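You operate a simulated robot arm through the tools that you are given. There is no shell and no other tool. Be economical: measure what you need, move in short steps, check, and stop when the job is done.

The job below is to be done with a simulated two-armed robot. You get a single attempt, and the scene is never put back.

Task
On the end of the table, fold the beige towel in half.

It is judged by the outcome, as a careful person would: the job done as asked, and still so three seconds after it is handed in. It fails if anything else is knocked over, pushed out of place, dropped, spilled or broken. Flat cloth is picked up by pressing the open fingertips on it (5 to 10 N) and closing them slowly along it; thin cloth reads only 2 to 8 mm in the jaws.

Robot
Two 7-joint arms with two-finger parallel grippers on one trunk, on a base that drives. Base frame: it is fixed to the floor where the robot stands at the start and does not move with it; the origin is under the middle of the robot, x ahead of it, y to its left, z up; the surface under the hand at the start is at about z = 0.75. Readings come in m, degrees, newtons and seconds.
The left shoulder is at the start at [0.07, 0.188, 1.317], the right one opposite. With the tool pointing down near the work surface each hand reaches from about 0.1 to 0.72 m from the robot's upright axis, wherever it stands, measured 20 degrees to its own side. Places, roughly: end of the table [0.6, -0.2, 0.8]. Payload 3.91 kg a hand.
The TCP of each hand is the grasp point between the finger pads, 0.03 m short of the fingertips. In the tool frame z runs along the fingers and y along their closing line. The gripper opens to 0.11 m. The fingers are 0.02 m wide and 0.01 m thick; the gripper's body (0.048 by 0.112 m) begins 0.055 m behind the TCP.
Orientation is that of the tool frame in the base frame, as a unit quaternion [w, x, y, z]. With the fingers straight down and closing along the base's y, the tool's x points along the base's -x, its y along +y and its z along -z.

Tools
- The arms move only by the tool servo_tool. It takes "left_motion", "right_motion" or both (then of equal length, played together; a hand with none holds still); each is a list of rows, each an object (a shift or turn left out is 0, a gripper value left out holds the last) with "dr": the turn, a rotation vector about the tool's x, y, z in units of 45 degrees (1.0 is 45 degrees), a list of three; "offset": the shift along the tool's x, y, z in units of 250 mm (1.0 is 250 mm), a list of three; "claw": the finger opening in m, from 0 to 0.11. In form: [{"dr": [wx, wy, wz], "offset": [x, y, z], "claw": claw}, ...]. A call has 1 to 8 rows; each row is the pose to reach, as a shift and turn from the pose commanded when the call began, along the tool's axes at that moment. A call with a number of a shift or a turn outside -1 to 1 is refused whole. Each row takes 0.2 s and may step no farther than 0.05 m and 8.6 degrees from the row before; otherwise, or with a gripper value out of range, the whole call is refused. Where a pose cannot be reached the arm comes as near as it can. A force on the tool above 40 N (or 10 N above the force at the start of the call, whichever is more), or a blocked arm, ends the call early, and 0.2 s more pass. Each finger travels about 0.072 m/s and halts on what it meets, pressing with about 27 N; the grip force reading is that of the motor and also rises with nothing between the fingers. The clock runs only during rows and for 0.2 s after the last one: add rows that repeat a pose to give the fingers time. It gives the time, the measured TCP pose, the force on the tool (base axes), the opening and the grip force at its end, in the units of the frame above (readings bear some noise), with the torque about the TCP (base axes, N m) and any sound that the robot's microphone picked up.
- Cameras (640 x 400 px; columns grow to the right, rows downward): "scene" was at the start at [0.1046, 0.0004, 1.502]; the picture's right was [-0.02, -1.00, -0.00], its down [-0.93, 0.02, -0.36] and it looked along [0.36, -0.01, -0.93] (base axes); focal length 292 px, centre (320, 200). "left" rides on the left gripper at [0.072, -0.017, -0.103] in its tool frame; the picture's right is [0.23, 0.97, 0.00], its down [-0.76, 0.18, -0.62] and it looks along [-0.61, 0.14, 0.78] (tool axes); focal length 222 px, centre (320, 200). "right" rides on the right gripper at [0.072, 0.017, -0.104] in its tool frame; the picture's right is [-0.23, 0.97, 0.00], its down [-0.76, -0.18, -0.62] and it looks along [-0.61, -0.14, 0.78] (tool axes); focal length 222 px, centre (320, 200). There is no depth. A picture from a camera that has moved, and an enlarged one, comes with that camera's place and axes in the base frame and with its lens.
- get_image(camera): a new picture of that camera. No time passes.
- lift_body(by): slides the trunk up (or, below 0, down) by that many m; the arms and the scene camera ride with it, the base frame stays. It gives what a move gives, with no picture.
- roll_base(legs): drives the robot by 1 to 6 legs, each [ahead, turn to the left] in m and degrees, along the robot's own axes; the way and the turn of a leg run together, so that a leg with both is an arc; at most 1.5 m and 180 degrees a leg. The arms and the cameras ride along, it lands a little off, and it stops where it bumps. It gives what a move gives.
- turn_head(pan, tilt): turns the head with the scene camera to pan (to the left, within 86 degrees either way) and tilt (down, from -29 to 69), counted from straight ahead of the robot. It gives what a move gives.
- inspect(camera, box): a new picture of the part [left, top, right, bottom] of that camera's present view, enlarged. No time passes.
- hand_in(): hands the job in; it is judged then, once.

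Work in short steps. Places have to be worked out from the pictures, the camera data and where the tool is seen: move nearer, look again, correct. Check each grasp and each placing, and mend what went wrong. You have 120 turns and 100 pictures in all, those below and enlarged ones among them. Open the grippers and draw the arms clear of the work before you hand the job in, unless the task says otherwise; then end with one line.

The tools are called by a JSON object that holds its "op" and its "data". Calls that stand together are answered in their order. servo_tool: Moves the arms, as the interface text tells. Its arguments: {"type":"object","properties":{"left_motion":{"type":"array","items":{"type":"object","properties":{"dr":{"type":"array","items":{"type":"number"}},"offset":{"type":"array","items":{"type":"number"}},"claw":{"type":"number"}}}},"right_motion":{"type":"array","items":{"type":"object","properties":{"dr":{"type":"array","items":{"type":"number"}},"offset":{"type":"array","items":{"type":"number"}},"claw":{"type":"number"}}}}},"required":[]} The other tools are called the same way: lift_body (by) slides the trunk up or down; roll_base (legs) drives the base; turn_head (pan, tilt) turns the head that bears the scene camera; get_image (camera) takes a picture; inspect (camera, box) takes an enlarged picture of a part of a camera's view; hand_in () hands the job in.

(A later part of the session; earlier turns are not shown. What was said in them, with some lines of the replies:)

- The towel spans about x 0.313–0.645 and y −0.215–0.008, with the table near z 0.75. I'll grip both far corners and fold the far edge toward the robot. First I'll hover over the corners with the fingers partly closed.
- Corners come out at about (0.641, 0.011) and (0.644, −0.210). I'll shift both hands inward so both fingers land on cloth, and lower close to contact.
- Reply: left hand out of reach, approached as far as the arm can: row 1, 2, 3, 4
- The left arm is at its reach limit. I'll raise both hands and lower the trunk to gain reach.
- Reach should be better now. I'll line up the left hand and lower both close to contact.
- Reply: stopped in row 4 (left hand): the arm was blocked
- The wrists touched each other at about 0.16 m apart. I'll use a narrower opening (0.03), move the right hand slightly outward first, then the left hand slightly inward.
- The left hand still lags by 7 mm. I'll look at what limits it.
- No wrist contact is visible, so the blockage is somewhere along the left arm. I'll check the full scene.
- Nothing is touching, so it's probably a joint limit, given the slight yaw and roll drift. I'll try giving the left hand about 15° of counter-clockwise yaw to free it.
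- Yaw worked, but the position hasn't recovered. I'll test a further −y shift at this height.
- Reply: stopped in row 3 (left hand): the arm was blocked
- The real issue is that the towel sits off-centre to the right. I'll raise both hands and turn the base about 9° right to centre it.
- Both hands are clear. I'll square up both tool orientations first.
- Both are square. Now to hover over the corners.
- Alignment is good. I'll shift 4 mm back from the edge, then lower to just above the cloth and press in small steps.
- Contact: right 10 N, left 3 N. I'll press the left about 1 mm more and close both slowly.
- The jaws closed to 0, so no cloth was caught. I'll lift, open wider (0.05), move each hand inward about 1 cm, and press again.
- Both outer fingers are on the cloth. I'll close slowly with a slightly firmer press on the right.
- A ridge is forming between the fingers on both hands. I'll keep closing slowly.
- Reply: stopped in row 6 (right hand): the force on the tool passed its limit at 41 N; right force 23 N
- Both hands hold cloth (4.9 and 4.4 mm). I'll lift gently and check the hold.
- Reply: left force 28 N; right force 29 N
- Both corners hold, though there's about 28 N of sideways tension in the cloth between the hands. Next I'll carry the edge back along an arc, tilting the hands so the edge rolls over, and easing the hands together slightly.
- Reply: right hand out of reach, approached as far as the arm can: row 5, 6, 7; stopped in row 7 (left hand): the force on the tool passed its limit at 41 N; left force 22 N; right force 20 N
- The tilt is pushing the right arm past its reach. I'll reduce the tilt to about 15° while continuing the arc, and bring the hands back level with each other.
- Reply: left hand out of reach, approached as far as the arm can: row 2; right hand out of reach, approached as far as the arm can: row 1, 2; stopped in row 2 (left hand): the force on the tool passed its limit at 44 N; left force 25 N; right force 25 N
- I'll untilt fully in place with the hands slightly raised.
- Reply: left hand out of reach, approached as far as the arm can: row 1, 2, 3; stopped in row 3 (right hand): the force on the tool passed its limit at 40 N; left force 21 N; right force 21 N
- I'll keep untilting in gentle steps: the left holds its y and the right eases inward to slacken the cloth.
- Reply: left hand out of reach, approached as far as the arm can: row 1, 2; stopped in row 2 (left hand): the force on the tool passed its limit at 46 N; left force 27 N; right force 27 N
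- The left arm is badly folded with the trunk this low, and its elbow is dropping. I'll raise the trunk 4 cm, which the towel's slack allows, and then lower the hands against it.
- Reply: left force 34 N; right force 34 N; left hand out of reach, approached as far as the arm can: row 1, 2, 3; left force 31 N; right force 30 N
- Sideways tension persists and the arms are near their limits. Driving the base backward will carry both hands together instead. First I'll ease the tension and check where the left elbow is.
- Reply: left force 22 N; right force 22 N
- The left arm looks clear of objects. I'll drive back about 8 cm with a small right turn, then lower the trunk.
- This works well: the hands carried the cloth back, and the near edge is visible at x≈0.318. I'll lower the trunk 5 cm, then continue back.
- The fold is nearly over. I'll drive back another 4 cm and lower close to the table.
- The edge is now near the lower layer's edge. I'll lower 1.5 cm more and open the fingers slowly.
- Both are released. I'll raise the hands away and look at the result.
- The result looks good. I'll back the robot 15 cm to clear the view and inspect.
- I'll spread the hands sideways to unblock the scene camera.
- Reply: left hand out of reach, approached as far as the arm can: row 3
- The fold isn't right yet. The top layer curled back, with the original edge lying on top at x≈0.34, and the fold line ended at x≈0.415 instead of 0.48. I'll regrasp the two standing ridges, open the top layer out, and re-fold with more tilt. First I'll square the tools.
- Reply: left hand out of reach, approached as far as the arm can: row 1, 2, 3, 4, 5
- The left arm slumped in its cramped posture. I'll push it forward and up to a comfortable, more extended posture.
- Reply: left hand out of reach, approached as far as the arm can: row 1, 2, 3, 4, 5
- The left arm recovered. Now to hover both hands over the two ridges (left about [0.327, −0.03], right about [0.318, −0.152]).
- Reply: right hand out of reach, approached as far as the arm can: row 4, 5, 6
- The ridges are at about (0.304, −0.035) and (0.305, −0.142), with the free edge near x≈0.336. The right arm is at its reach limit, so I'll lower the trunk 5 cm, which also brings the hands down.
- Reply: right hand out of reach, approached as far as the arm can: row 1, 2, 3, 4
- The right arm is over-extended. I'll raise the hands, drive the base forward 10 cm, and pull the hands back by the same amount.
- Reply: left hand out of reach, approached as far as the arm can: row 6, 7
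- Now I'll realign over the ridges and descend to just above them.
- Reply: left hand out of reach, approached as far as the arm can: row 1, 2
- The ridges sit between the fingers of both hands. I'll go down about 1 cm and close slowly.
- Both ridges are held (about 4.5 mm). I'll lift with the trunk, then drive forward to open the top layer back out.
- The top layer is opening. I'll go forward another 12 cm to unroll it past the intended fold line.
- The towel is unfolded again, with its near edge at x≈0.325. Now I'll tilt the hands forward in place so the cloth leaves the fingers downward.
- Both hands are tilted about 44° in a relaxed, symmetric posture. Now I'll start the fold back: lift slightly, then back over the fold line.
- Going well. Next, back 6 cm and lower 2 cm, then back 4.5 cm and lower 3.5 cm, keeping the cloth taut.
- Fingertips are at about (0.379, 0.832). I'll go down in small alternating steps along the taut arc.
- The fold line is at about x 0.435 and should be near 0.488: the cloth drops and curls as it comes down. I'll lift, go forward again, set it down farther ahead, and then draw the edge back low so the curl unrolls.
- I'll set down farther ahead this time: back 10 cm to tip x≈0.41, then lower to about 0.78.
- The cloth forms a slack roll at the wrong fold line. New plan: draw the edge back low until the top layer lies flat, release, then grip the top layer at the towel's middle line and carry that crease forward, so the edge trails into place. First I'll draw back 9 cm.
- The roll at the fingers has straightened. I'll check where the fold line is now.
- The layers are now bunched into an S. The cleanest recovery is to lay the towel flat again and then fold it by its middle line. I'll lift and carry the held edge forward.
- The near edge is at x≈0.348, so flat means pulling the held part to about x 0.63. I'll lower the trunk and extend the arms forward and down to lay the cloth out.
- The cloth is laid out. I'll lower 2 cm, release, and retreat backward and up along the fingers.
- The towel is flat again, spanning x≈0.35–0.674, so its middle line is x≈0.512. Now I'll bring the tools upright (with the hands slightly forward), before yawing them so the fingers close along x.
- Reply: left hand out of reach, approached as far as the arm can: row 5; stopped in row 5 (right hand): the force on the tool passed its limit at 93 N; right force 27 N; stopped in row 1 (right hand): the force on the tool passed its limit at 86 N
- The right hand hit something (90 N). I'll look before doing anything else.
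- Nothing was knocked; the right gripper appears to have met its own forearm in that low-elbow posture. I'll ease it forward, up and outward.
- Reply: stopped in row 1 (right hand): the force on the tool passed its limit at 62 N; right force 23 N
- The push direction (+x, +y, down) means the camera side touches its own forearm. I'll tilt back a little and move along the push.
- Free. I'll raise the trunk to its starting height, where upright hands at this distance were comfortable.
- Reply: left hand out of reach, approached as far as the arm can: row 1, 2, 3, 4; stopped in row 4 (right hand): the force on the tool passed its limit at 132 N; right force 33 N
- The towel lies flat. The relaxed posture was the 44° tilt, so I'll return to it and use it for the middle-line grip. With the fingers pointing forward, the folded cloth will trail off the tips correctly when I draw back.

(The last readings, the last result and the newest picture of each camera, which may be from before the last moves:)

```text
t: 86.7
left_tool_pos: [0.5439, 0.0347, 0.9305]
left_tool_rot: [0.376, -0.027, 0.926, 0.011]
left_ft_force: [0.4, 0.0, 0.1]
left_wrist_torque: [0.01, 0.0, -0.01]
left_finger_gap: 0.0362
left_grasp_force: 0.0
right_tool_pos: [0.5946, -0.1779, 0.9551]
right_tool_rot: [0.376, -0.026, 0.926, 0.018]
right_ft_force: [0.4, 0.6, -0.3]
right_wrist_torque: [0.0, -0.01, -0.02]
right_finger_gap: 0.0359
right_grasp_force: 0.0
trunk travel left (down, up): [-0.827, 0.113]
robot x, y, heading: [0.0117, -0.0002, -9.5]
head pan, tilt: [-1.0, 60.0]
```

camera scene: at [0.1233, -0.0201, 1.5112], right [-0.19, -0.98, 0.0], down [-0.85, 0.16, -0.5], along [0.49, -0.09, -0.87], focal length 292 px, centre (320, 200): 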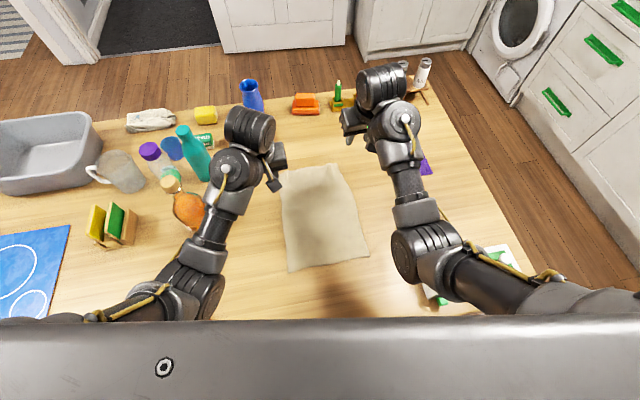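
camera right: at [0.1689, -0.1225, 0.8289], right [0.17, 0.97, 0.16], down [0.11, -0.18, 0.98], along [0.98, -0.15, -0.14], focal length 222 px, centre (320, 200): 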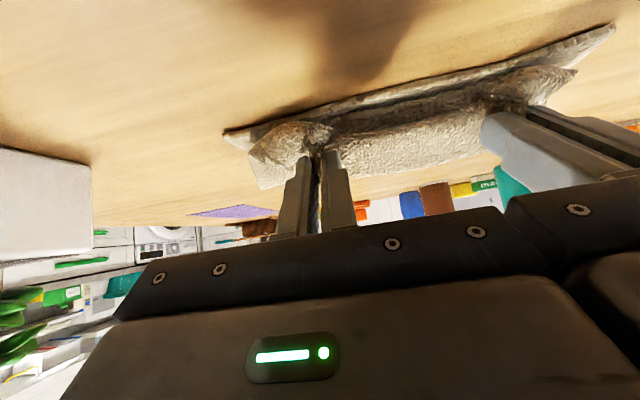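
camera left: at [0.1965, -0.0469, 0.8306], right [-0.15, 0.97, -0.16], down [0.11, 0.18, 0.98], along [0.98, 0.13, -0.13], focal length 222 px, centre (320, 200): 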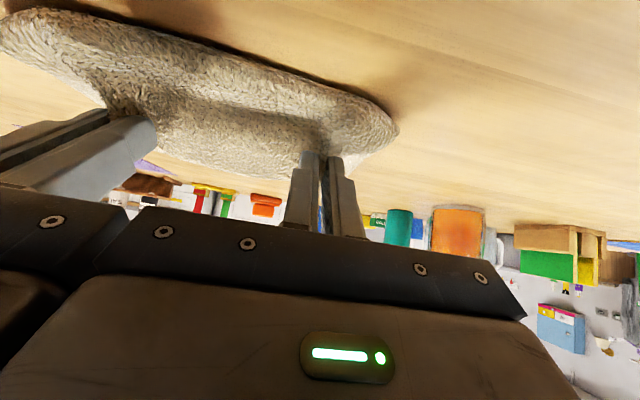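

Both are tilted and free. I'll bring the hands level with each other, then back the base 5 cm and lower, aiming the tips at the middle line (x≈0.511).

{"op": "servo_tool", "data": {"left_motion": [{"offset": [0, -0.06, 0], "claw": 0.05}, {"offset": [0, -0.12, 0]}, {"offset": [0, -0.17, 0]}, {"offset": [0, -0.22, 0]}, {"offset": [0, -0.22, 0]}], "right_motion": [{"offset": [0.06, 0, -0.02], "claw": 0.05}, {"offset": [0.12, 0, -0.04]}, {"offset": [0.17, 0, -0.055]}, {"offset": [0.214, 0, -0.067]}, {"offset": [0.214, 0, -0.067]}]}}

{"op": "roll_base", "data": {"legs": [[-0.05, 0]]}}

{"op": "lift_body", "data": {"by": -0.1}}

{"op": "get_image", "data": {"camera": "scene"}}

```text
t: 87.8
left_tool_pos: [0.5472, -0.0204, 0.9305]
left_tool_rot: [0.375, -0.027, 0.927, 0.011]
left_ft_force: [0.3, 0.9, -0.3]
left_wrist_torque: [-0.01, 0.0, -0.04]
left_finger_gap: 0.0501
left_grasp_force: 0.0
right_tool_pos: [0.5472, -0.1811, 0.9315]
right_tool_rot: [0.375, -0.026, 0.926, 0.019]
right_ft_force: [0.1, -0.2, 0.6]
right_wrist_torque: [0.0, 0.03, 0.01]
right_finger_gap: 0.0502
right_grasp_force: 0.2
trunk travel left (down, up): [-0.827, 0.113]
robot x, y, heading: [0.0071, -0.0001, -9.7]
head pan, tilt: [-1.0, 60.0]
```

```text
t: 88.8
left_tool_pos: [0.5008, -0.0143, 0.9298]
left_tool_rot: [0.376, -0.027, 0.926, 0.012]
left_ft_force: [-0.9, 0.0, -0.1]
left_wrist_torque: [-0.01, 0.02, -0.03]
left_finger_gap: 0.0498
left_grasp_force: 0.1
right_tool_pos: [0.4985, -0.1737, 0.9298]
right_tool_rot: [0.375, -0.026, 0.927, 0.019]
right_ft_force: [-0.6, 0.2, -0.3]
right_wrist_torque: [-0.01, -0.03, 0.01]
right_finger_gap: 0.0499
right_grasp_force: 0.1
trunk travel left (down, up): [-0.827, 0.113]
robot x, y, heading: [-0.0425, 0.0106, -9.6]
head pan, tilt: [-1.0, 60.0]
```

```text
t: 90.1
left_tool_pos: [0.4997, -0.0134, 0.8331]
left_tool_rot: [0.375, -0.025, 0.926, 0.01]
left_ft_force: [0.6, 0.2, -1.2]
left_wrist_torque: [-0.01, 0.04, 0.04]
left_finger_gap: 0.0499
left_grasp_force: 0.0
right_tool_pos: [0.4973, -0.1732, 0.8314]
right_tool_rot: [0.375, -0.027, 0.927, 0.019]
right_ft_force: [-0.1, -1.0, -0.7]
right_wrist_torque: [-0.02, 0.03, -0.02]
right_finger_gap: 0.0501
right_grasp_force: 0.0
trunk travel left (down, up): [-0.727, 0.213]
robot x, y, heading: [-0.0404, 0.0124, -9.7]
head pan, tilt: [-1.0, 60.0]
```

```text
17 pictures are left
camera scene: at [0.0738, -0.0098, 1.4114], right [-0.19, -0.98, 0.0], down [-0.85, 0.16, -0.5], along [0.49, -0.09, -0.87], focal length 292 px, centre (320, 200)
```

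scene: 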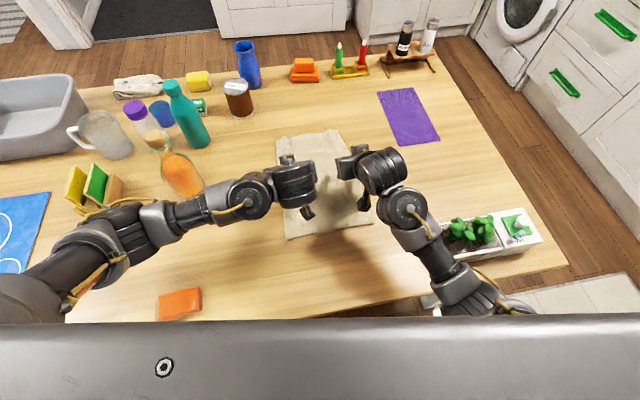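

The towel spans x 0.358–0.677 and y 0.017 to −0.19, so the middle is x≈0.517, where the tips are. I'll shift both hands slightly inward onto the cloth and lower with the arms, to keep the right elbow away from the planter.

{"op": "servo_tool", "data": {"left_motion": [{"offset": [0, -0.07, 0]}, {"offset": [0.04, -0.07, 0.04]}, {"offset": [0.08, -0.07, 0.085]}, {"offset": [0.11, -0.07, 0.115]}, {"offset": [0.13, -0.07, 0.135]}, {"offset": [0.13, -0.07, 0.135]}], "right_motion": [{"offset": [0, 0.09, 0]}, {"offset": [0.04, 0.09, 0.04]}, {"offset": [0.08, 0.09, 0.085]}, {"offset": [0.11, 0.09, 0.115]}, {"offset": [0.13, 0.09, 0.135]}, {"offset": [0.13, 0.09, 0.135]}]}}

{"op": "get_image", "data": {"camera": "scene"}}

```text
t: 91.5
left_tool_pos: [0.5011, -0.0304, 0.7853]
left_tool_rot: [0.376, -0.026, 0.926, 0.011]
left_ft_force: [-0.3, -0.1, 0.3]
left_wrist_torque: [-0.02, -0.02, 0.01]
left_finger_gap: 0.0498
left_grasp_force: 0.0
right_tool_pos: [0.4968, -0.1498, 0.7852]
right_tool_rot: [0.375, -0.028, 0.926, 0.019]
right_ft_force: [0.3, 0.8, -0.1]
right_wrist_torque: [0.0, -0.01, 0.01]
right_finger_gap: 0.05
right_grasp_force: 0.1
trunk travel left (down, up): [-0.727, 0.213]
robot x, y, heading: [-0.0359, 0.0118, -9.8]
head pan, tilt: [-1.0, 60.0]
```

```text
16 pictures are left
camera scene: at [0.074, -0.0099, 1.4114], right [-0.19, -0.98, 0.0], down [-0.85, 0.16, -0.5], along [0.49, -0.09, -0.87], focal length 292 px, centre (320, 200)
```

scene: 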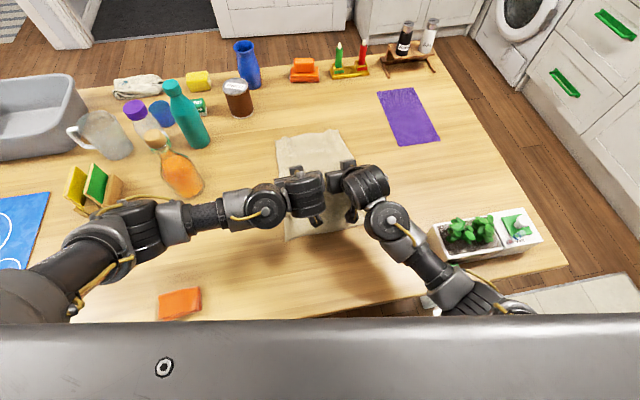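

Everything is clear. Now I'll press down gently.

{"op": "servo_tool", "data": {"left_motion": [{"offset": [0.006, 0, 0.006]}, {"offset": [0.011, 0, 0.011]}, {"offset": [0.015, 0, 0.015]}], "right_motion": [{"offset": [0.006, 0, 0.006]}, {"offset": [0.011, 0, 0.011]}, {"offset": [0.015, 0, 0.015]}]}}

```text
t: 92.3
left_tool_pos: [0.5001, -0.0305, 0.7808]
left_tool_rot: [0.377, -0.027, 0.926, 0.011]
left_ft_force: [-1.5, 0.9, 9.9]
left_wrist_torque: [0.08, -0.14, 0.01]
left_finger_gap: 0.0504
left_grasp_force: 0.1
right_tool_pos: [0.4956, -0.1495, 0.7818]
right_tool_rot: [0.376, -0.026, 0.926, 0.019]
right_ft_force: [2.6, -1.2, 7.3]
right_wrist_torque: [-0.18, -0.2, 0.03]
right_finger_gap: 0.0502
right_grasp_force: 0.3
trunk travel left (down, up): [-0.727, 0.213]
robot x, y, heading: [-0.0378, 0.01, -9.9]
head pan, tilt: [-1.0, 60.0]
```

Pressing at about 10 and 7 N, which is right. I'll close slowly.

{"op": "servo_tool", "data": {"left_motion": [{"claw": 0.047}, {"claw": 0.044}, {"claw": 0.041}, {"claw": 0.038}, {"claw": 0.035}, {"claw": 0.032}, {"claw": 0.029}, {"claw": 0.026}], "right_motion": [{"offset": [0.002, 0, 0.002], "claw": 0.047}, {"offset": [0.002, 0, 0.002], "claw": 0.044}, {"offset": [0.002, 0, 0.002], "claw": 0.041}, {"offset": [0.002, 0, 0.002], "claw": 0.038}, {"offset": [0.002, 0, 0.002], "claw": 0.035}, {"offset": [0.002, 0, 0.002], "claw": 0.032}, {"offset": [0.002, 0, 0.002], "claw": 0.029}, {"offset": [0.002, 0, 0.002], "claw": 0.026}]}}

{"op": "servo_tool", "data": {"left_motion": [{"claw": 0.023}, {"claw": 0.02}, {"claw": 0.017}, {"claw": 0.014}, {"claw": 0.01}, {"claw": 0.005}, {"claw": 0.0}, {"claw": 0.0}], "right_motion": [{"claw": 0.023}, {"claw": 0.02}, {"claw": 0.017}, {"claw": 0.014}, {"claw": 0.01}, {"claw": 0.005}, {"claw": 0.0}, {"claw": 0.0}]}}

```text
t: 94.1
left_tool_pos: [0.4979, -0.0302, 0.7801]
left_tool_rot: [0.377, -0.026, 0.926, 0.009]
left_ft_force: [-0.2, -2.7, 11.3]
left_wrist_torque: [-0.09, -0.17, -0.08]
left_finger_gap: 0.0257
left_grasp_force: 0.0
right_tool_pos: [0.4943, -0.1488, 0.7802]
right_tool_rot: [0.377, -0.027, 0.926, 0.019]
right_ft_force: [1.0, 4.9, 19.4]
right_wrist_torque: [0.07, -0.32, 0.05]
right_finger_gap: 0.0255
right_grasp_force: 0.0
trunk travel left (down, up): [-0.727, 0.213]
robot x, y, heading: [-0.0401, 0.0116, -9.9]
head pan, tilt: [-1.0, 60.0]
```

```text
t: 95.9
left_tool_pos: [0.4982, -0.0313, 0.7821]
left_tool_rot: [0.377, -0.026, 0.926, 0.01]
left_ft_force: [0.2, -5.6, 10.8]
left_wrist_torque: [-0.17, -0.15, -0.06]
left_finger_gap: 0.0044
left_grasp_force: 26.9
right_tool_pos: [0.494, -0.1483, 0.7805]
right_tool_rot: [0.377, -0.026, 0.926, 0.018]
right_ft_force: [1.0, 6.6, 19.9]
right_wrist_torque: [0.24, -0.26, 0.03]
right_finger_gap: 0.0034
right_grasp_force: 27.0
trunk travel left (down, up): [-0.727, 0.213]
robot x, y, heading: [-0.0402, 0.0108, -9.9]
head pan, tilt: [-1.0, 60.0]
```

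Both hands hold cloth at the middle line (4.4 and 3.4 mm). I'll lift 16 cm so both halves hang.

{"op": "lift_body", "data": {"by": 0.16}}

{"op": "get_image", "data": {"camera": "scene"}}

{"op": "get_image", "data": {"camera": "right"}}

```text
t: 97.7
left_tool_pos: [0.4997, -0.0313, 0.9397]
left_tool_rot: [0.377, -0.026, 0.926, 0.011]
left_ft_force: [-0.1, -8.0, 0.6]
left_wrist_torque: [-0.19, 0.02, -0.07]
left_finger_gap: 0.004
left_grasp_force: 27.4
right_tool_pos: [0.4967, -0.1492, 0.9394]
right_tool_rot: [0.376, -0.027, 0.926, 0.019]
right_ft_force: [-0.8, 7.2, 0.1]
right_wrist_torque: [0.16, 0.03, 0.1]
right_finger_gap: 0.003
right_grasp_force: 27.4
trunk travel left (down, up): [-0.887, 0.053]
robot x, y, heading: [-0.038, 0.0083, -10.0]
head pan, tilt: [-1.0, 60.0]
```

```text
15 pictures are left
camera scene: at [0.0742, -0.0099, 1.5713], right [-0.19, -0.98, 0.0], down [-0.85, 0.16, -0.5], along [0.49, -0.09, -0.87], focal length 292 px, centre (320, 200)
```

scene: 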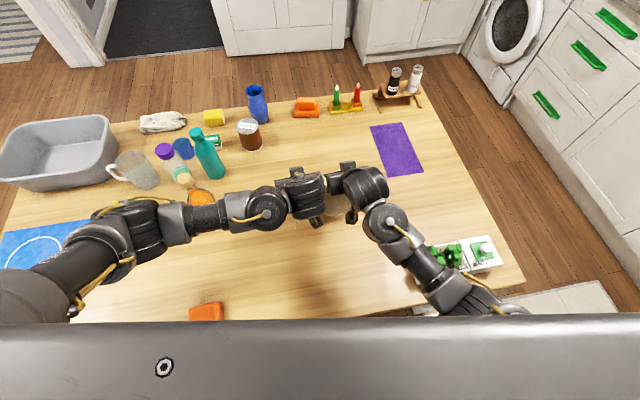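

```text
14 pictures are left
camera right: at [0.3718, -0.14, 0.9635], right [0.1, 0.98, 0.17], down [0.13, -0.19, 0.97], along [0.99, -0.08, -0.14], focal length 222 px, centre (320, 200)
```

right: 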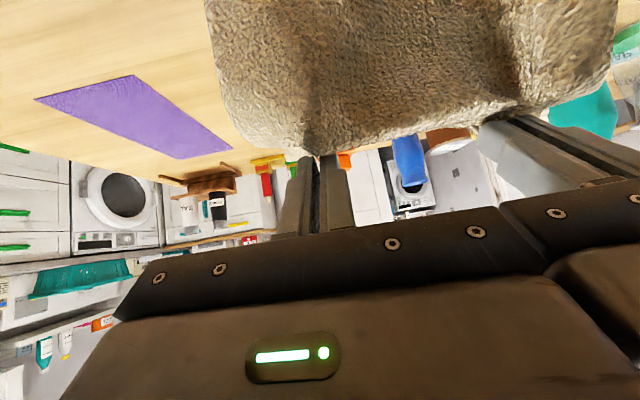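

The towel hangs neatly from its middle. Now I'll draw back and lower along an arc so both halves trail forward and lie on each other.

{"op": "roll_base", "data": {"legs": [[-0.05, -0.9]]}}

{"op": "lift_body", "data": {"by": -0.025}}

{"op": "roll_base", "data": {"legs": [[-0.045, -0.8]]}}

{"op": "lift_body", "data": {"by": -0.025}}

{"op": "get_image", "data": {"camera": "scene"}}

{"op": "get_image", "data": {"camera": "right"}}

```text
t: 98.7
left_tool_pos: [0.4541, -0.0309, 0.9379]
left_tool_rot: [0.375, -0.019, 0.927, 0.008]
left_ft_force: [-1.6, -8.2, 0.1]
left_wrist_torque: [-0.22, 0.02, -0.05]
left_finger_gap: 0.0045
left_grasp_force: 26.8
right_tool_pos: [0.4482, -0.151, 0.9371]
right_tool_rot: [0.374, -0.018, 0.927, 0.016]
right_ft_force: [1.1, 7.6, -0.6]
right_wrist_torque: [0.18, -0.02, 0.09]
right_finger_gap: 0.0029
right_grasp_force: 26.9
trunk travel left (down, up): [-0.887, 0.053]
robot x, y, heading: [-0.0904, 0.0161, -10.5]
head pan, tilt: [-1.0, 60.0]
```

```text
t: 99.4
left_tool_pos: [0.4489, -0.0316, 0.9151]
left_tool_rot: [0.376, -0.018, 0.926, 0.007]
left_ft_force: [-0.8, -5.3, 0.3]
left_wrist_torque: [-0.16, 0.02, -0.04]
left_finger_gap: 0.004
left_grasp_force: 26.7
right_tool_pos: [0.4439, -0.1502, 0.9147]
right_tool_rot: [0.377, -0.018, 0.926, 0.015]
right_ft_force: [0.7, 6.4, 0.5]
right_wrist_torque: [0.15, -0.01, 0.1]
right_finger_gap: 0.0029
right_grasp_force: 27.0
trunk travel left (down, up): [-0.862, 0.078]
robot x, y, heading: [-0.0876, 0.0152, -10.7]
head pan, tilt: [-1.0, 60.0]
```

```text
t: 100.3
left_tool_pos: [0.4098, -0.0311, 0.9126]
left_tool_rot: [0.375, -0.011, 0.927, 0.004]
left_ft_force: [-0.9, -7.9, -0.2]
left_wrist_torque: [-0.2, 0.05, -0.03]
left_finger_gap: 0.0044
left_grasp_force: 27.0
right_tool_pos: [0.4003, -0.1499, 0.9128]
right_tool_rot: [0.375, -0.011, 0.927, 0.013]
right_ft_force: [0.6, 7.9, -0.2]
right_wrist_torque: [0.19, -0.01, 0.06]
right_finger_gap: 0.0031
right_grasp_force: 26.6
trunk travel left (down, up): [-0.862, 0.078]
robot x, y, heading: [-0.1348, 0.0264, -11.7]
head pan, tilt: [-1.0, 60.0]
```

```text
t: 101.0
left_tool_pos: [0.4051, -0.031, 0.8908]
left_tool_rot: [0.377, -0.011, 0.926, 0.003]
left_ft_force: [-1.8, -5.4, -0.6]
left_wrist_torque: [-0.16, 0.02, -0.06]
left_finger_gap: 0.0036
left_grasp_force: 26.9
right_tool_pos: [0.3956, -0.1487, 0.8902]
right_tool_rot: [0.377, -0.012, 0.926, 0.013]
right_ft_force: [0.3, 5.7, 0.0]
right_wrist_torque: [0.14, -0.05, 0.07]
right_finger_gap: 0.003
right_grasp_force: 26.8
trunk travel left (down, up): [-0.837, 0.103]
robot x, y, heading: [-0.1354, 0.0258, -11.9]
head pan, tilt: [-1.0, 60.0]
```

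```text
13 pictures are left
camera scene: at [-0.0228, 0.0045, 1.5216], right [-0.22, -0.98, 0.0], down [-0.84, 0.19, -0.5], along [0.49, -0.11, -0.87], focal length 292 px, centre (320, 200)
```

scene: 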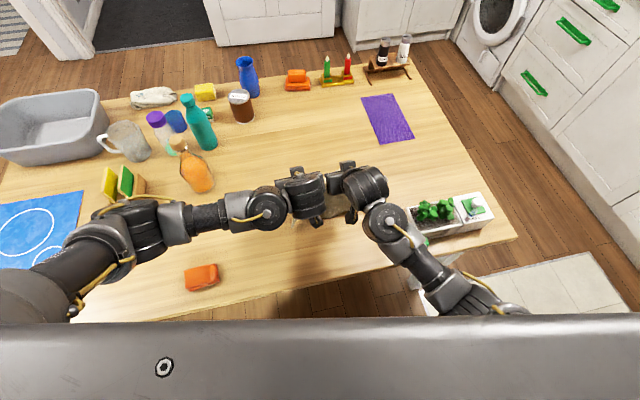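

```text
12 pictures are left
camera right: at [0.2722, -0.1349, 0.9147], right [0.13, 0.98, 0.17], down [0.12, -0.19, 0.98], along [0.98, -0.11, -0.14], focal length 222 px, centre (320, 200)
```

right: 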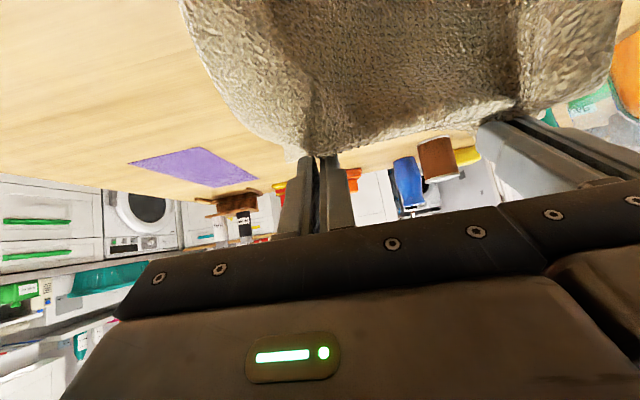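

The halves still hang nearly vertical with their tails dragging. I'll draw back farther at this height so both trail forward before lowering more.

{"op": "roll_base", "data": {"legs": [[-0.05, -0.9]]}}

{"op": "lift_body", "data": {"by": -0.035}}

{"op": "inspect", "data": {"camera": "scene", "box": [250, 130, 410, 230]}}

{"op": "get_image", "data": {"camera": "right"}}

```text
t: 101.9
left_tool_pos: [0.3598, -0.0298, 0.8888]
left_tool_rot: [0.375, -0.004, 0.927, 0.001]
left_ft_force: [-0.5, -8.0, -0.2]
left_wrist_torque: [-0.22, 0.05, -0.05]
left_finger_gap: 0.0039
left_grasp_force: 26.6
right_tool_pos: [0.3497, -0.1468, 0.888]
right_tool_rot: [0.375, -0.005, 0.927, 0.01]
right_ft_force: [0.7, 8.1, -0.4]
right_wrist_torque: [0.15, -0.05, 0.08]
right_finger_gap: 0.003
right_grasp_force: 26.7
trunk travel left (down, up): [-0.837, 0.103]
robot x, y, heading: [-0.1811, 0.0351, -12.5]
head pan, tilt: [-1.0, 60.0]
```

```text
t: 102.7
left_tool_pos: [0.3572, -0.0297, 0.8556]
left_tool_rot: [0.377, -0.004, 0.926, 0.001]
left_ft_force: [-0.5, -5.8, -0.5]
left_wrist_torque: [-0.2, 0.03, -0.03]
left_finger_gap: 0.0038
left_grasp_force: 27.1
right_tool_pos: [0.3468, -0.1484, 0.8552]
right_tool_rot: [0.376, -0.005, 0.926, 0.01]
right_ft_force: [0.4, 6.0, 0.5]
right_wrist_torque: [0.13, -0.03, 0.07]
right_finger_gap: 0.0029
right_grasp_force: 27.2
trunk travel left (down, up): [-0.802, 0.138]
robot x, y, heading: [-0.1807, 0.032, -12.4]
head pan, tilt: [-1.0, 60.0]
```

```text
4.00 times, centred on (330, 180) of scene
camera zoom: at [-0.0693, 0.0127, 1.4865], right [-0.23, -0.97, 0.0], down [-0.84, 0.2, -0.5], along [0.49, -0.12, -0.87], focal length 1168 px, centre (280, 280)
```

zoom: 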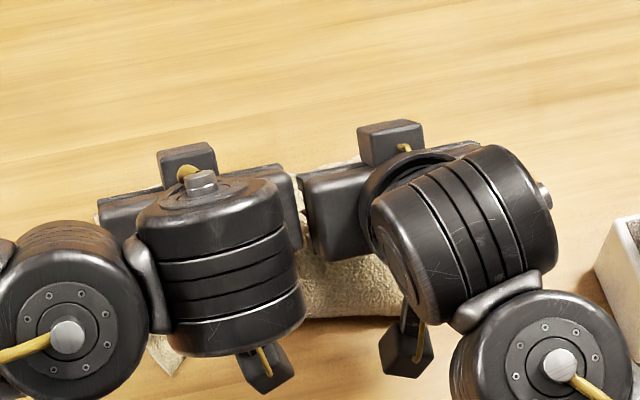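

```text
10 pictures are left
camera right: at [0.2228, -0.1313, 0.8794], right [0.15, 0.97, 0.17], down [0.11, -0.19, 0.98], along [0.98, -0.12, -0.14], focal length 222 px, centre (320, 200)
```

right: 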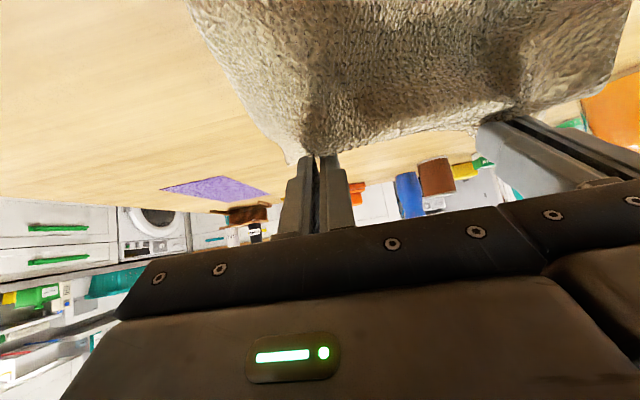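

The near half is standing out on the −x side, so the cloth is an inverted V. I'll use the table's near edge (x≈0.17) to bring both halves to the same side. I'll draw the towel off so both halves hang past the edge, then pull the crease forward onto the table with both layers trailing.

{"op": "lift_body", "data": {"by": 0.05}}

{"op": "roll_base", "data": {"legs": [[-0.17, -3.1], [-0.17, -3.1]]}}

{"op": "get_image", "data": {"camera": "scene"}}

```text
t: 103.6
left_tool_pos: [0.359, -0.0285, 0.9056]
left_tool_rot: [0.377, -0.004, 0.926, 0.001]
left_ft_force: [-0.6, -7.0, 0.5]
left_wrist_torque: [-0.16, 0.01, -0.04]
left_finger_gap: 0.004
left_grasp_force: 26.9
right_tool_pos: [0.348, -0.1467, 0.9041]
right_tool_rot: [0.376, -0.005, 0.927, 0.011]
right_ft_force: [0.2, 7.3, -0.3]
right_wrist_torque: [0.16, -0.06, 0.09]
right_finger_gap: 0.0029
right_grasp_force: 26.8
trunk travel left (down, up): [-0.852, 0.088]
robot x, y, heading: [-0.1802, 0.0357, -12.7]
head pan, tilt: [-1.0, 60.0]
```

```text
t: 106.2
left_tool_pos: [0.0144, 0.0071, 0.905]
left_tool_rot: [0.375, 0.045, 0.926, -0.019]
left_ft_force: [-1.7, -6.8, 1.0]
left_wrist_torque: [-0.22, 0.03, 0.04]
left_finger_gap: 0.0038
left_grasp_force: 27.0
right_tool_pos: [-0.0083, -0.1086, 0.903]
right_tool_rot: [0.375, 0.045, 0.926, -0.01]
right_ft_force: [1.2, 6.6, -0.1]
right_wrist_torque: [0.19, -0.03, 0.11]
right_finger_gap: 0.003
right_grasp_force: 27.1
trunk travel left (down, up): [-0.852, 0.088]
robot x, y, heading: [-0.5151, 0.1294, -18.7]
head pan, tilt: [-1.0, 60.0]
```

```text
9 pictures are left
camera scene: at [-0.4036, 0.0931, 1.5361], right [-0.34, -0.94, 0.0], down [-0.82, 0.29, -0.5], along [0.47, -0.17, -0.87], focal length 292 px, centre (320, 200)
```

scene: 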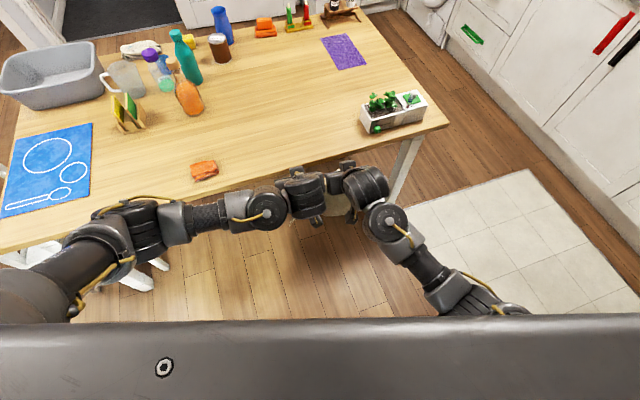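

The towel now hangs off the near edge. I'll lower so the halves hang below the table top, then pull forward onto the table along a gentle arc.

{"op": "lift_body", "data": {"by": -0.08}}

{"op": "roll_base", "data": {"legs": [[0.22, 3.8]]}}

{"op": "get_image", "data": {"camera": "scene"}}

```text
t: 107.3
left_tool_pos: [0.0137, 0.0065, 0.8262]
left_tool_rot: [0.376, 0.045, 0.925, -0.02]
left_ft_force: [-1.2, -6.4, -0.2]
left_wrist_torque: [-0.14, 0.06, 0.04]
left_finger_gap: 0.0038
left_grasp_force: 27.5
right_tool_pos: [-0.01, -0.1091, 0.8258]
right_tool_rot: [0.376, 0.044, 0.926, -0.01]
right_ft_force: [1.5, 6.8, -1.0]
right_wrist_torque: [0.14, -0.07, 0.08]
right_finger_gap: 0.0033
right_grasp_force: 26.8
trunk travel left (down, up): [-0.772, 0.168]
robot x, y, heading: [-0.5102, 0.1297, -18.6]
head pan, tilt: [-1.0, 60.0]
```

```text
t: 109.0
left_tool_pos: [0.2335, -0.0249, 0.8263]
left_tool_rot: [0.377, 0.016, 0.926, -0.007]
left_ft_force: [-1.0, -6.9, 0.8]
left_wrist_torque: [-0.16, 0.03, -0.03]
left_finger_gap: 0.0039
left_grasp_force: 27.2
right_tool_pos: [0.2183, -0.1417, 0.8231]
right_tool_rot: [0.376, 0.016, 0.926, 0.001]
right_ft_force: [0.6, 5.8, -0.7]
right_wrist_torque: [0.19, -0.01, 0.06]
right_finger_gap: 0.0028
right_grasp_force: 27.4
trunk travel left (down, up): [-0.772, 0.168]
robot x, y, heading: [-0.3007, 0.0668, -15.2]
head pan, tilt: [-1.0, 60.0]
```

```text
8 pictures are left
camera scene: at [-0.1901, 0.0358, 1.4564], right [-0.28, -0.96, 0.0], down [-0.83, 0.24, -0.5], along [0.48, -0.14, -0.87], focal length 292 px, centre (320, 200)
```

scene: 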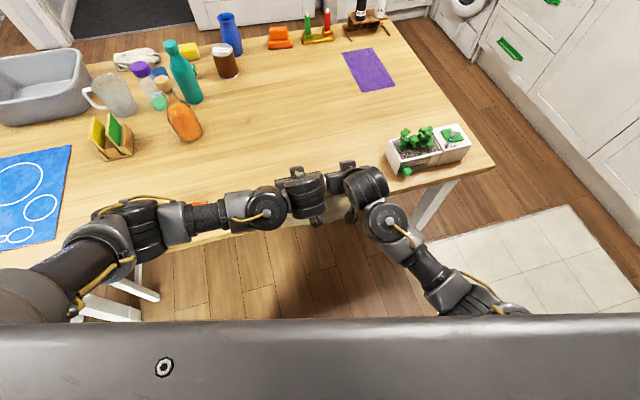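

Both layers are being pulled over the edge. Continuing forward to bring the tails fully onto the table.

{"op": "roll_base", "data": {"legs": [[0.22, 3.7]]}}

{"op": "get_image", "data": {"camera": "scene"}}

```text
t: 110.7
left_tool_pos: [0.4531, -0.0407, 0.825]
left_tool_rot: [0.376, -0.014, 0.926, 0.005]
left_ft_force: [-0.8, -5.6, 0.6]
left_wrist_torque: [-0.15, 0.01, -0.08]
left_finger_gap: 0.0035
left_grasp_force: 26.6
right_tool_pos: [0.4458, -0.1574, 0.823]
right_tool_rot: [0.376, -0.015, 0.926, 0.014]
right_ft_force: [0.8, 6.2, -0.1]
right_wrist_torque: [0.09, -0.03, 0.03]
right_finger_gap: 0.003
right_grasp_force: 27.1
trunk travel left (down, up): [-0.772, 0.168]
robot x, y, heading: [-0.0875, 0.0161, -11.2]
head pan, tilt: [-1.0, 60.0]
```

```text
7 pictures are left
camera scene: at [0.0274, -0.0074, 1.4563], right [-0.21, -0.98, 0.0], down [-0.85, 0.18, -0.5], along [0.49, -0.11, -0.87], focal length 292 px, centre (320, 200)
```

scene: 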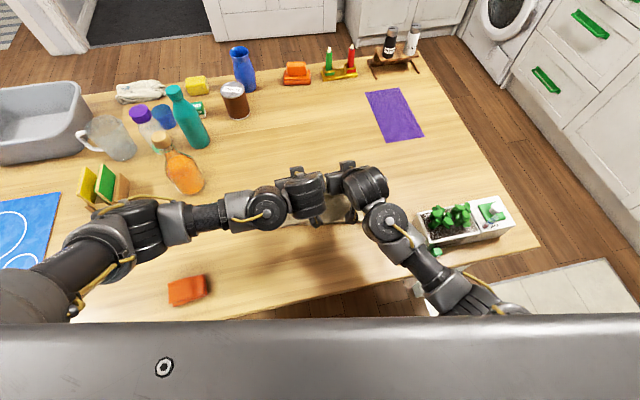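

The tails are on the table near x≈0.345, trailing behind the crease. I'll go forward a touch while lowering, then release and look with the hand camera.

{"op": "lift_body", "data": {"by": -0.018}}

{"op": "roll_base", "data": {"legs": [[0.03, 0.5]]}}

{"op": "lift_body", "data": {"by": -0.018}}

{"op": "servo_tool", "data": {"left_motion": [{"claw": 0.01}, {"claw": 0.018}, {"claw": 0.026}, {"claw": 0.034}, {"claw": 0.034}, {"claw": 0.034}], "right_motion": [{"claw": 0.01}, {"claw": 0.018}, {"claw": 0.026}, {"claw": 0.034}, {"claw": 0.034}, {"claw": 0.034}]}}

{"op": "lift_body", "data": {"by": 0.12}}

{"op": "roll_base", "data": {"legs": [[-0.3, 0]]}}

{"op": "get_image", "data": {"camera": "scene"}}

```text
t: 111.4
left_tool_pos: [0.454, -0.0416, 0.8074]
left_tool_rot: [0.376, -0.015, 0.926, 0.005]
left_ft_force: [-0.1, -3.5, 0.2]
left_wrist_torque: [-0.1, 0.04, -0.03]
left_finger_gap: 0.0038
left_grasp_force: 26.9
right_tool_pos: [0.4455, -0.1579, 0.8062]
right_tool_rot: [0.376, -0.014, 0.926, 0.013]
right_ft_force: [1.0, 4.3, -0.4]
right_wrist_torque: [0.13, -0.05, -0.01]
right_finger_gap: 0.0032
right_grasp_force: 26.7
trunk travel left (down, up): [-0.754, 0.186]
robot x, y, heading: [-0.0872, 0.0123, -11.2]
head pan, tilt: [-1.0, 60.0]
```

```text
t: 112.2
left_tool_pos: [0.4816, -0.0412, 0.808]
left_tool_rot: [0.377, -0.018, 0.926, 0.006]
left_ft_force: [0.3, -5.0, 0.5]
left_wrist_torque: [-0.13, 0.0, -0.07]
left_finger_gap: 0.0037
left_grasp_force: 27.5
right_tool_pos: [0.4739, -0.1591, 0.8073]
right_tool_rot: [0.377, -0.018, 0.926, 0.016]
right_ft_force: [0.9, 5.6, 0.6]
right_wrist_torque: [0.12, -0.01, -0.02]
right_finger_gap: 0.0028
right_grasp_force: 27.0
trunk travel left (down, up): [-0.754, 0.186]
robot x, y, heading: [-0.0597, 0.0089, -11.0]
head pan, tilt: [-1.0, 60.0]
```

```text
t: 112.9
left_tool_pos: [0.4821, -0.0419, 0.7888]
left_tool_rot: [0.376, -0.018, 0.927, 0.006]
left_ft_force: [-0.8, -4.5, 0.9]
left_wrist_torque: [-0.08, 0.01, -0.09]
left_finger_gap: 0.0035
left_grasp_force: 27.0
right_tool_pos: [0.4754, -0.1583, 0.7879]
right_tool_rot: [0.376, -0.018, 0.926, 0.016]
right_ft_force: [0.6, 3.4, 0.8]
right_wrist_torque: [0.06, -0.02, -0.04]
right_finger_gap: 0.0028
right_grasp_force: 27.1
trunk travel left (down, up): [-0.736, 0.204]
robot x, y, heading: [-0.0575, 0.0049, -10.9]
head pan, tilt: [-1.0, 60.0]
```

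```text
t: 114.3
left_tool_pos: [0.4821, -0.041, 0.7892]
left_tool_rot: [0.376, -0.018, 0.926, 0.006]
left_ft_force: [0.3, -0.5, 0.3]
left_wrist_torque: [-0.01, 0.04, -0.01]
left_finger_gap: 0.0341
left_grasp_force: 0.1
right_tool_pos: [0.4757, -0.1591, 0.7886]
right_tool_rot: [0.376, -0.019, 0.926, 0.016]
right_ft_force: [-1.5, -0.4, 1.0]
right_wrist_torque: [-0.01, -0.02, -0.01]
right_finger_gap: 0.0339
right_grasp_force: 0.1
trunk travel left (down, up): [-0.736, 0.204]
robot x, y, heading: [-0.0578, 0.0095, -10.9]
head pan, tilt: [-1.0, 60.0]
```

```text
t: 115.8
left_tool_pos: [0.4811, -0.0414, 0.9083]
left_tool_rot: [0.376, -0.018, 0.926, 0.006]
left_ft_force: [-0.3, -0.7, -0.3]
left_wrist_torque: [0.02, 0.01, -0.02]
left_finger_gap: 0.034
left_grasp_force: 0.0
right_tool_pos: [0.4762, -0.1584, 0.9088]
right_tool_rot: [0.376, -0.018, 0.926, 0.015]
right_ft_force: [0.0, -0.6, -0.6]
right_wrist_torque: [0.04, -0.04, 0.01]
right_finger_gap: 0.0341
right_grasp_force: 0.0
trunk travel left (down, up): [-0.856, 0.084]
robot x, y, heading: [-0.0572, 0.0134, -10.9]
head pan, tilt: [-1.0, 60.0]
```

```text
t: 117.8
left_tool_pos: [0.1887, 0.014, 0.9087]
left_tool_rot: [0.376, -0.017, 0.926, 0.006]
left_ft_force: [-0.3, 0.4, -0.2]
left_wrist_torque: [0.02, 0.01, 0.0]
left_finger_gap: 0.0341
left_grasp_force: 0.1
right_tool_pos: [0.1858, -0.1037, 0.9086]
right_tool_rot: [0.376, -0.018, 0.926, 0.016]
right_ft_force: [-0.1, -0.4, -0.7]
right_wrist_torque: [0.01, -0.04, -0.02]
right_finger_gap: 0.0341
right_grasp_force: 0.0
trunk travel left (down, up): [-0.856, 0.084]
robot x, y, heading: [-0.3453, 0.0686, -10.9]
head pan, tilt: [-1.0, 60.0]
```

```text
6 pictures are left
camera scene: at [-0.2352, 0.0438, 1.5403], right [-0.21, -0.98, 0.0], down [-0.85, 0.18, -0.5], along [0.49, -0.1, -0.87], focal length 292 px, centre (320, 200)
```

scene: 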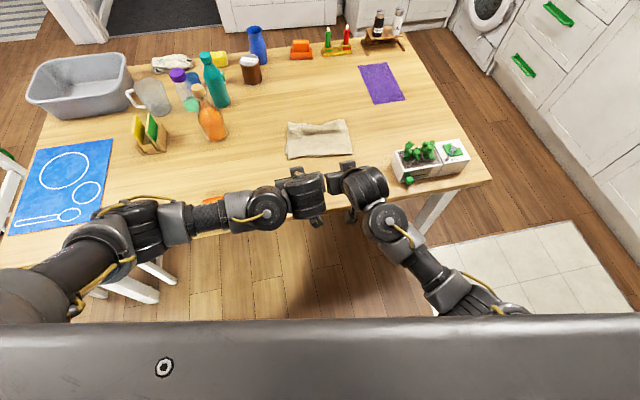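

The towel lies folded. I'll zoom in to check it.

{"op": "inspect", "data": {"camera": "scene", "box": [272, 108, 368, 168]}}

```text
6.67 times, centred on (320, 138) of scene
camera zoom: at [-0.2352, 0.0438, 1.5403], right [-0.21, -0.98, 0.0], down [-0.85, 0.18, -0.5], along [0.49, -0.1, -0.87], focal length 1947 px, centre (320, 613)
```

zoom: 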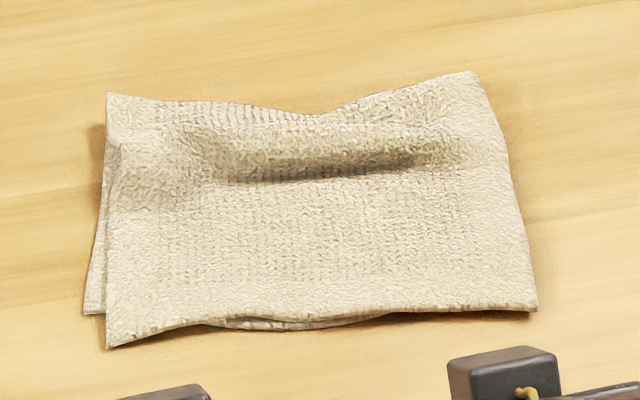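

The towel is folded in half: about 0.168 m deep out of the original 0.325 m, with the layer edges aligned to within 1–2 cm. I'll open the grippers fully and back clear.

{"op": "roll_base", "data": {"legs": [[-0.15, 0]]}}

{"op": "servo_tool", "data": {"left_motion": [{"claw": 0.08}, {"claw": 0.08}, {"claw": 0.08}], "right_motion": [{"claw": 0.08}, {"claw": 0.08}, {"claw": 0.08}]}}

{"op": "get_image", "data": {"camera": "scene"}}

```text
t: 119.2
left_tool_pos: [0.0451, 0.0417, 0.9083]
left_tool_rot: [0.376, -0.017, 0.926, 0.006]
left_ft_force: [0.3, -1.4, -0.3]
left_wrist_torque: [-0.01, 0.01, -0.01]
left_finger_gap: 0.0339
left_grasp_force: 0.0
right_tool_pos: [0.0391, -0.075, 0.9071]
right_tool_rot: [0.375, -0.018, 0.927, 0.016]
right_ft_force: [0.2, -0.1, 0.7]
right_wrist_torque: [0.01, 0.0, -0.01]
right_finger_gap: 0.0339
right_grasp_force: 0.0
trunk travel left (down, up): [-0.856, 0.084]
robot x, y, heading: [-0.4941, 0.0927, -11.1]
head pan, tilt: [-1.0, 60.0]
```

```text
t: 120.0
left_tool_pos: [0.0434, 0.0422, 0.9093]
left_tool_rot: [0.377, -0.018, 0.926, 0.006]
left_ft_force: [0.1, -0.1, 0.5]
left_wrist_torque: [0.01, 0.01, 0.01]
left_finger_gap: 0.0796
left_grasp_force: 0.0
right_tool_pos: [0.0364, -0.0741, 0.9085]
right_tool_rot: [0.376, -0.018, 0.926, 0.015]
right_ft_force: [-0.1, -0.5, -0.3]
right_wrist_torque: [-0.02, -0.01, -0.01]
right_finger_gap: 0.08
right_grasp_force: 0.1
trunk travel left (down, up): [-0.856, 0.084]
robot x, y, heading: [-0.4961, 0.0914, -11.2]
head pan, tilt: [-1.0, 60.0]
```

```text
4 pictures are left
camera scene: at [-0.3832, 0.0724, 1.5404], right [-0.21, -0.98, 0.0], down [-0.85, 0.18, -0.5], along [0.49, -0.1, -0.87], focal length 292 px, centre (320, 200)
```

scene: 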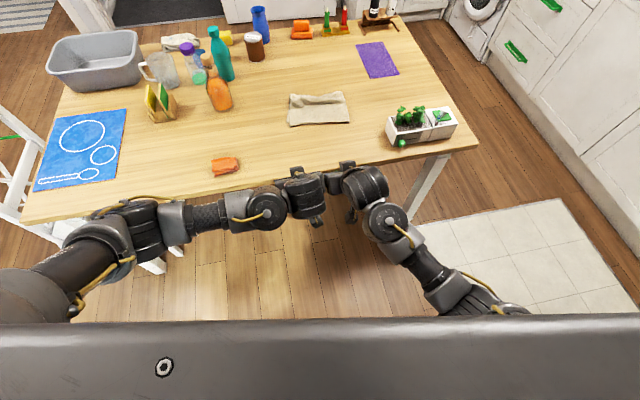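

The towel is folded and settled, everything else on the table is still standing, and the arms are clear with the grippers open. I'm handing the job in.

{"op": "hand_in", "data": {}}

```text
The job is handed in.
```

The beige towel is folded in half on the end of the table, with the layer edges within about 1–2 cm of each other and a small hump near the crease. Nothing else looked disturbed.
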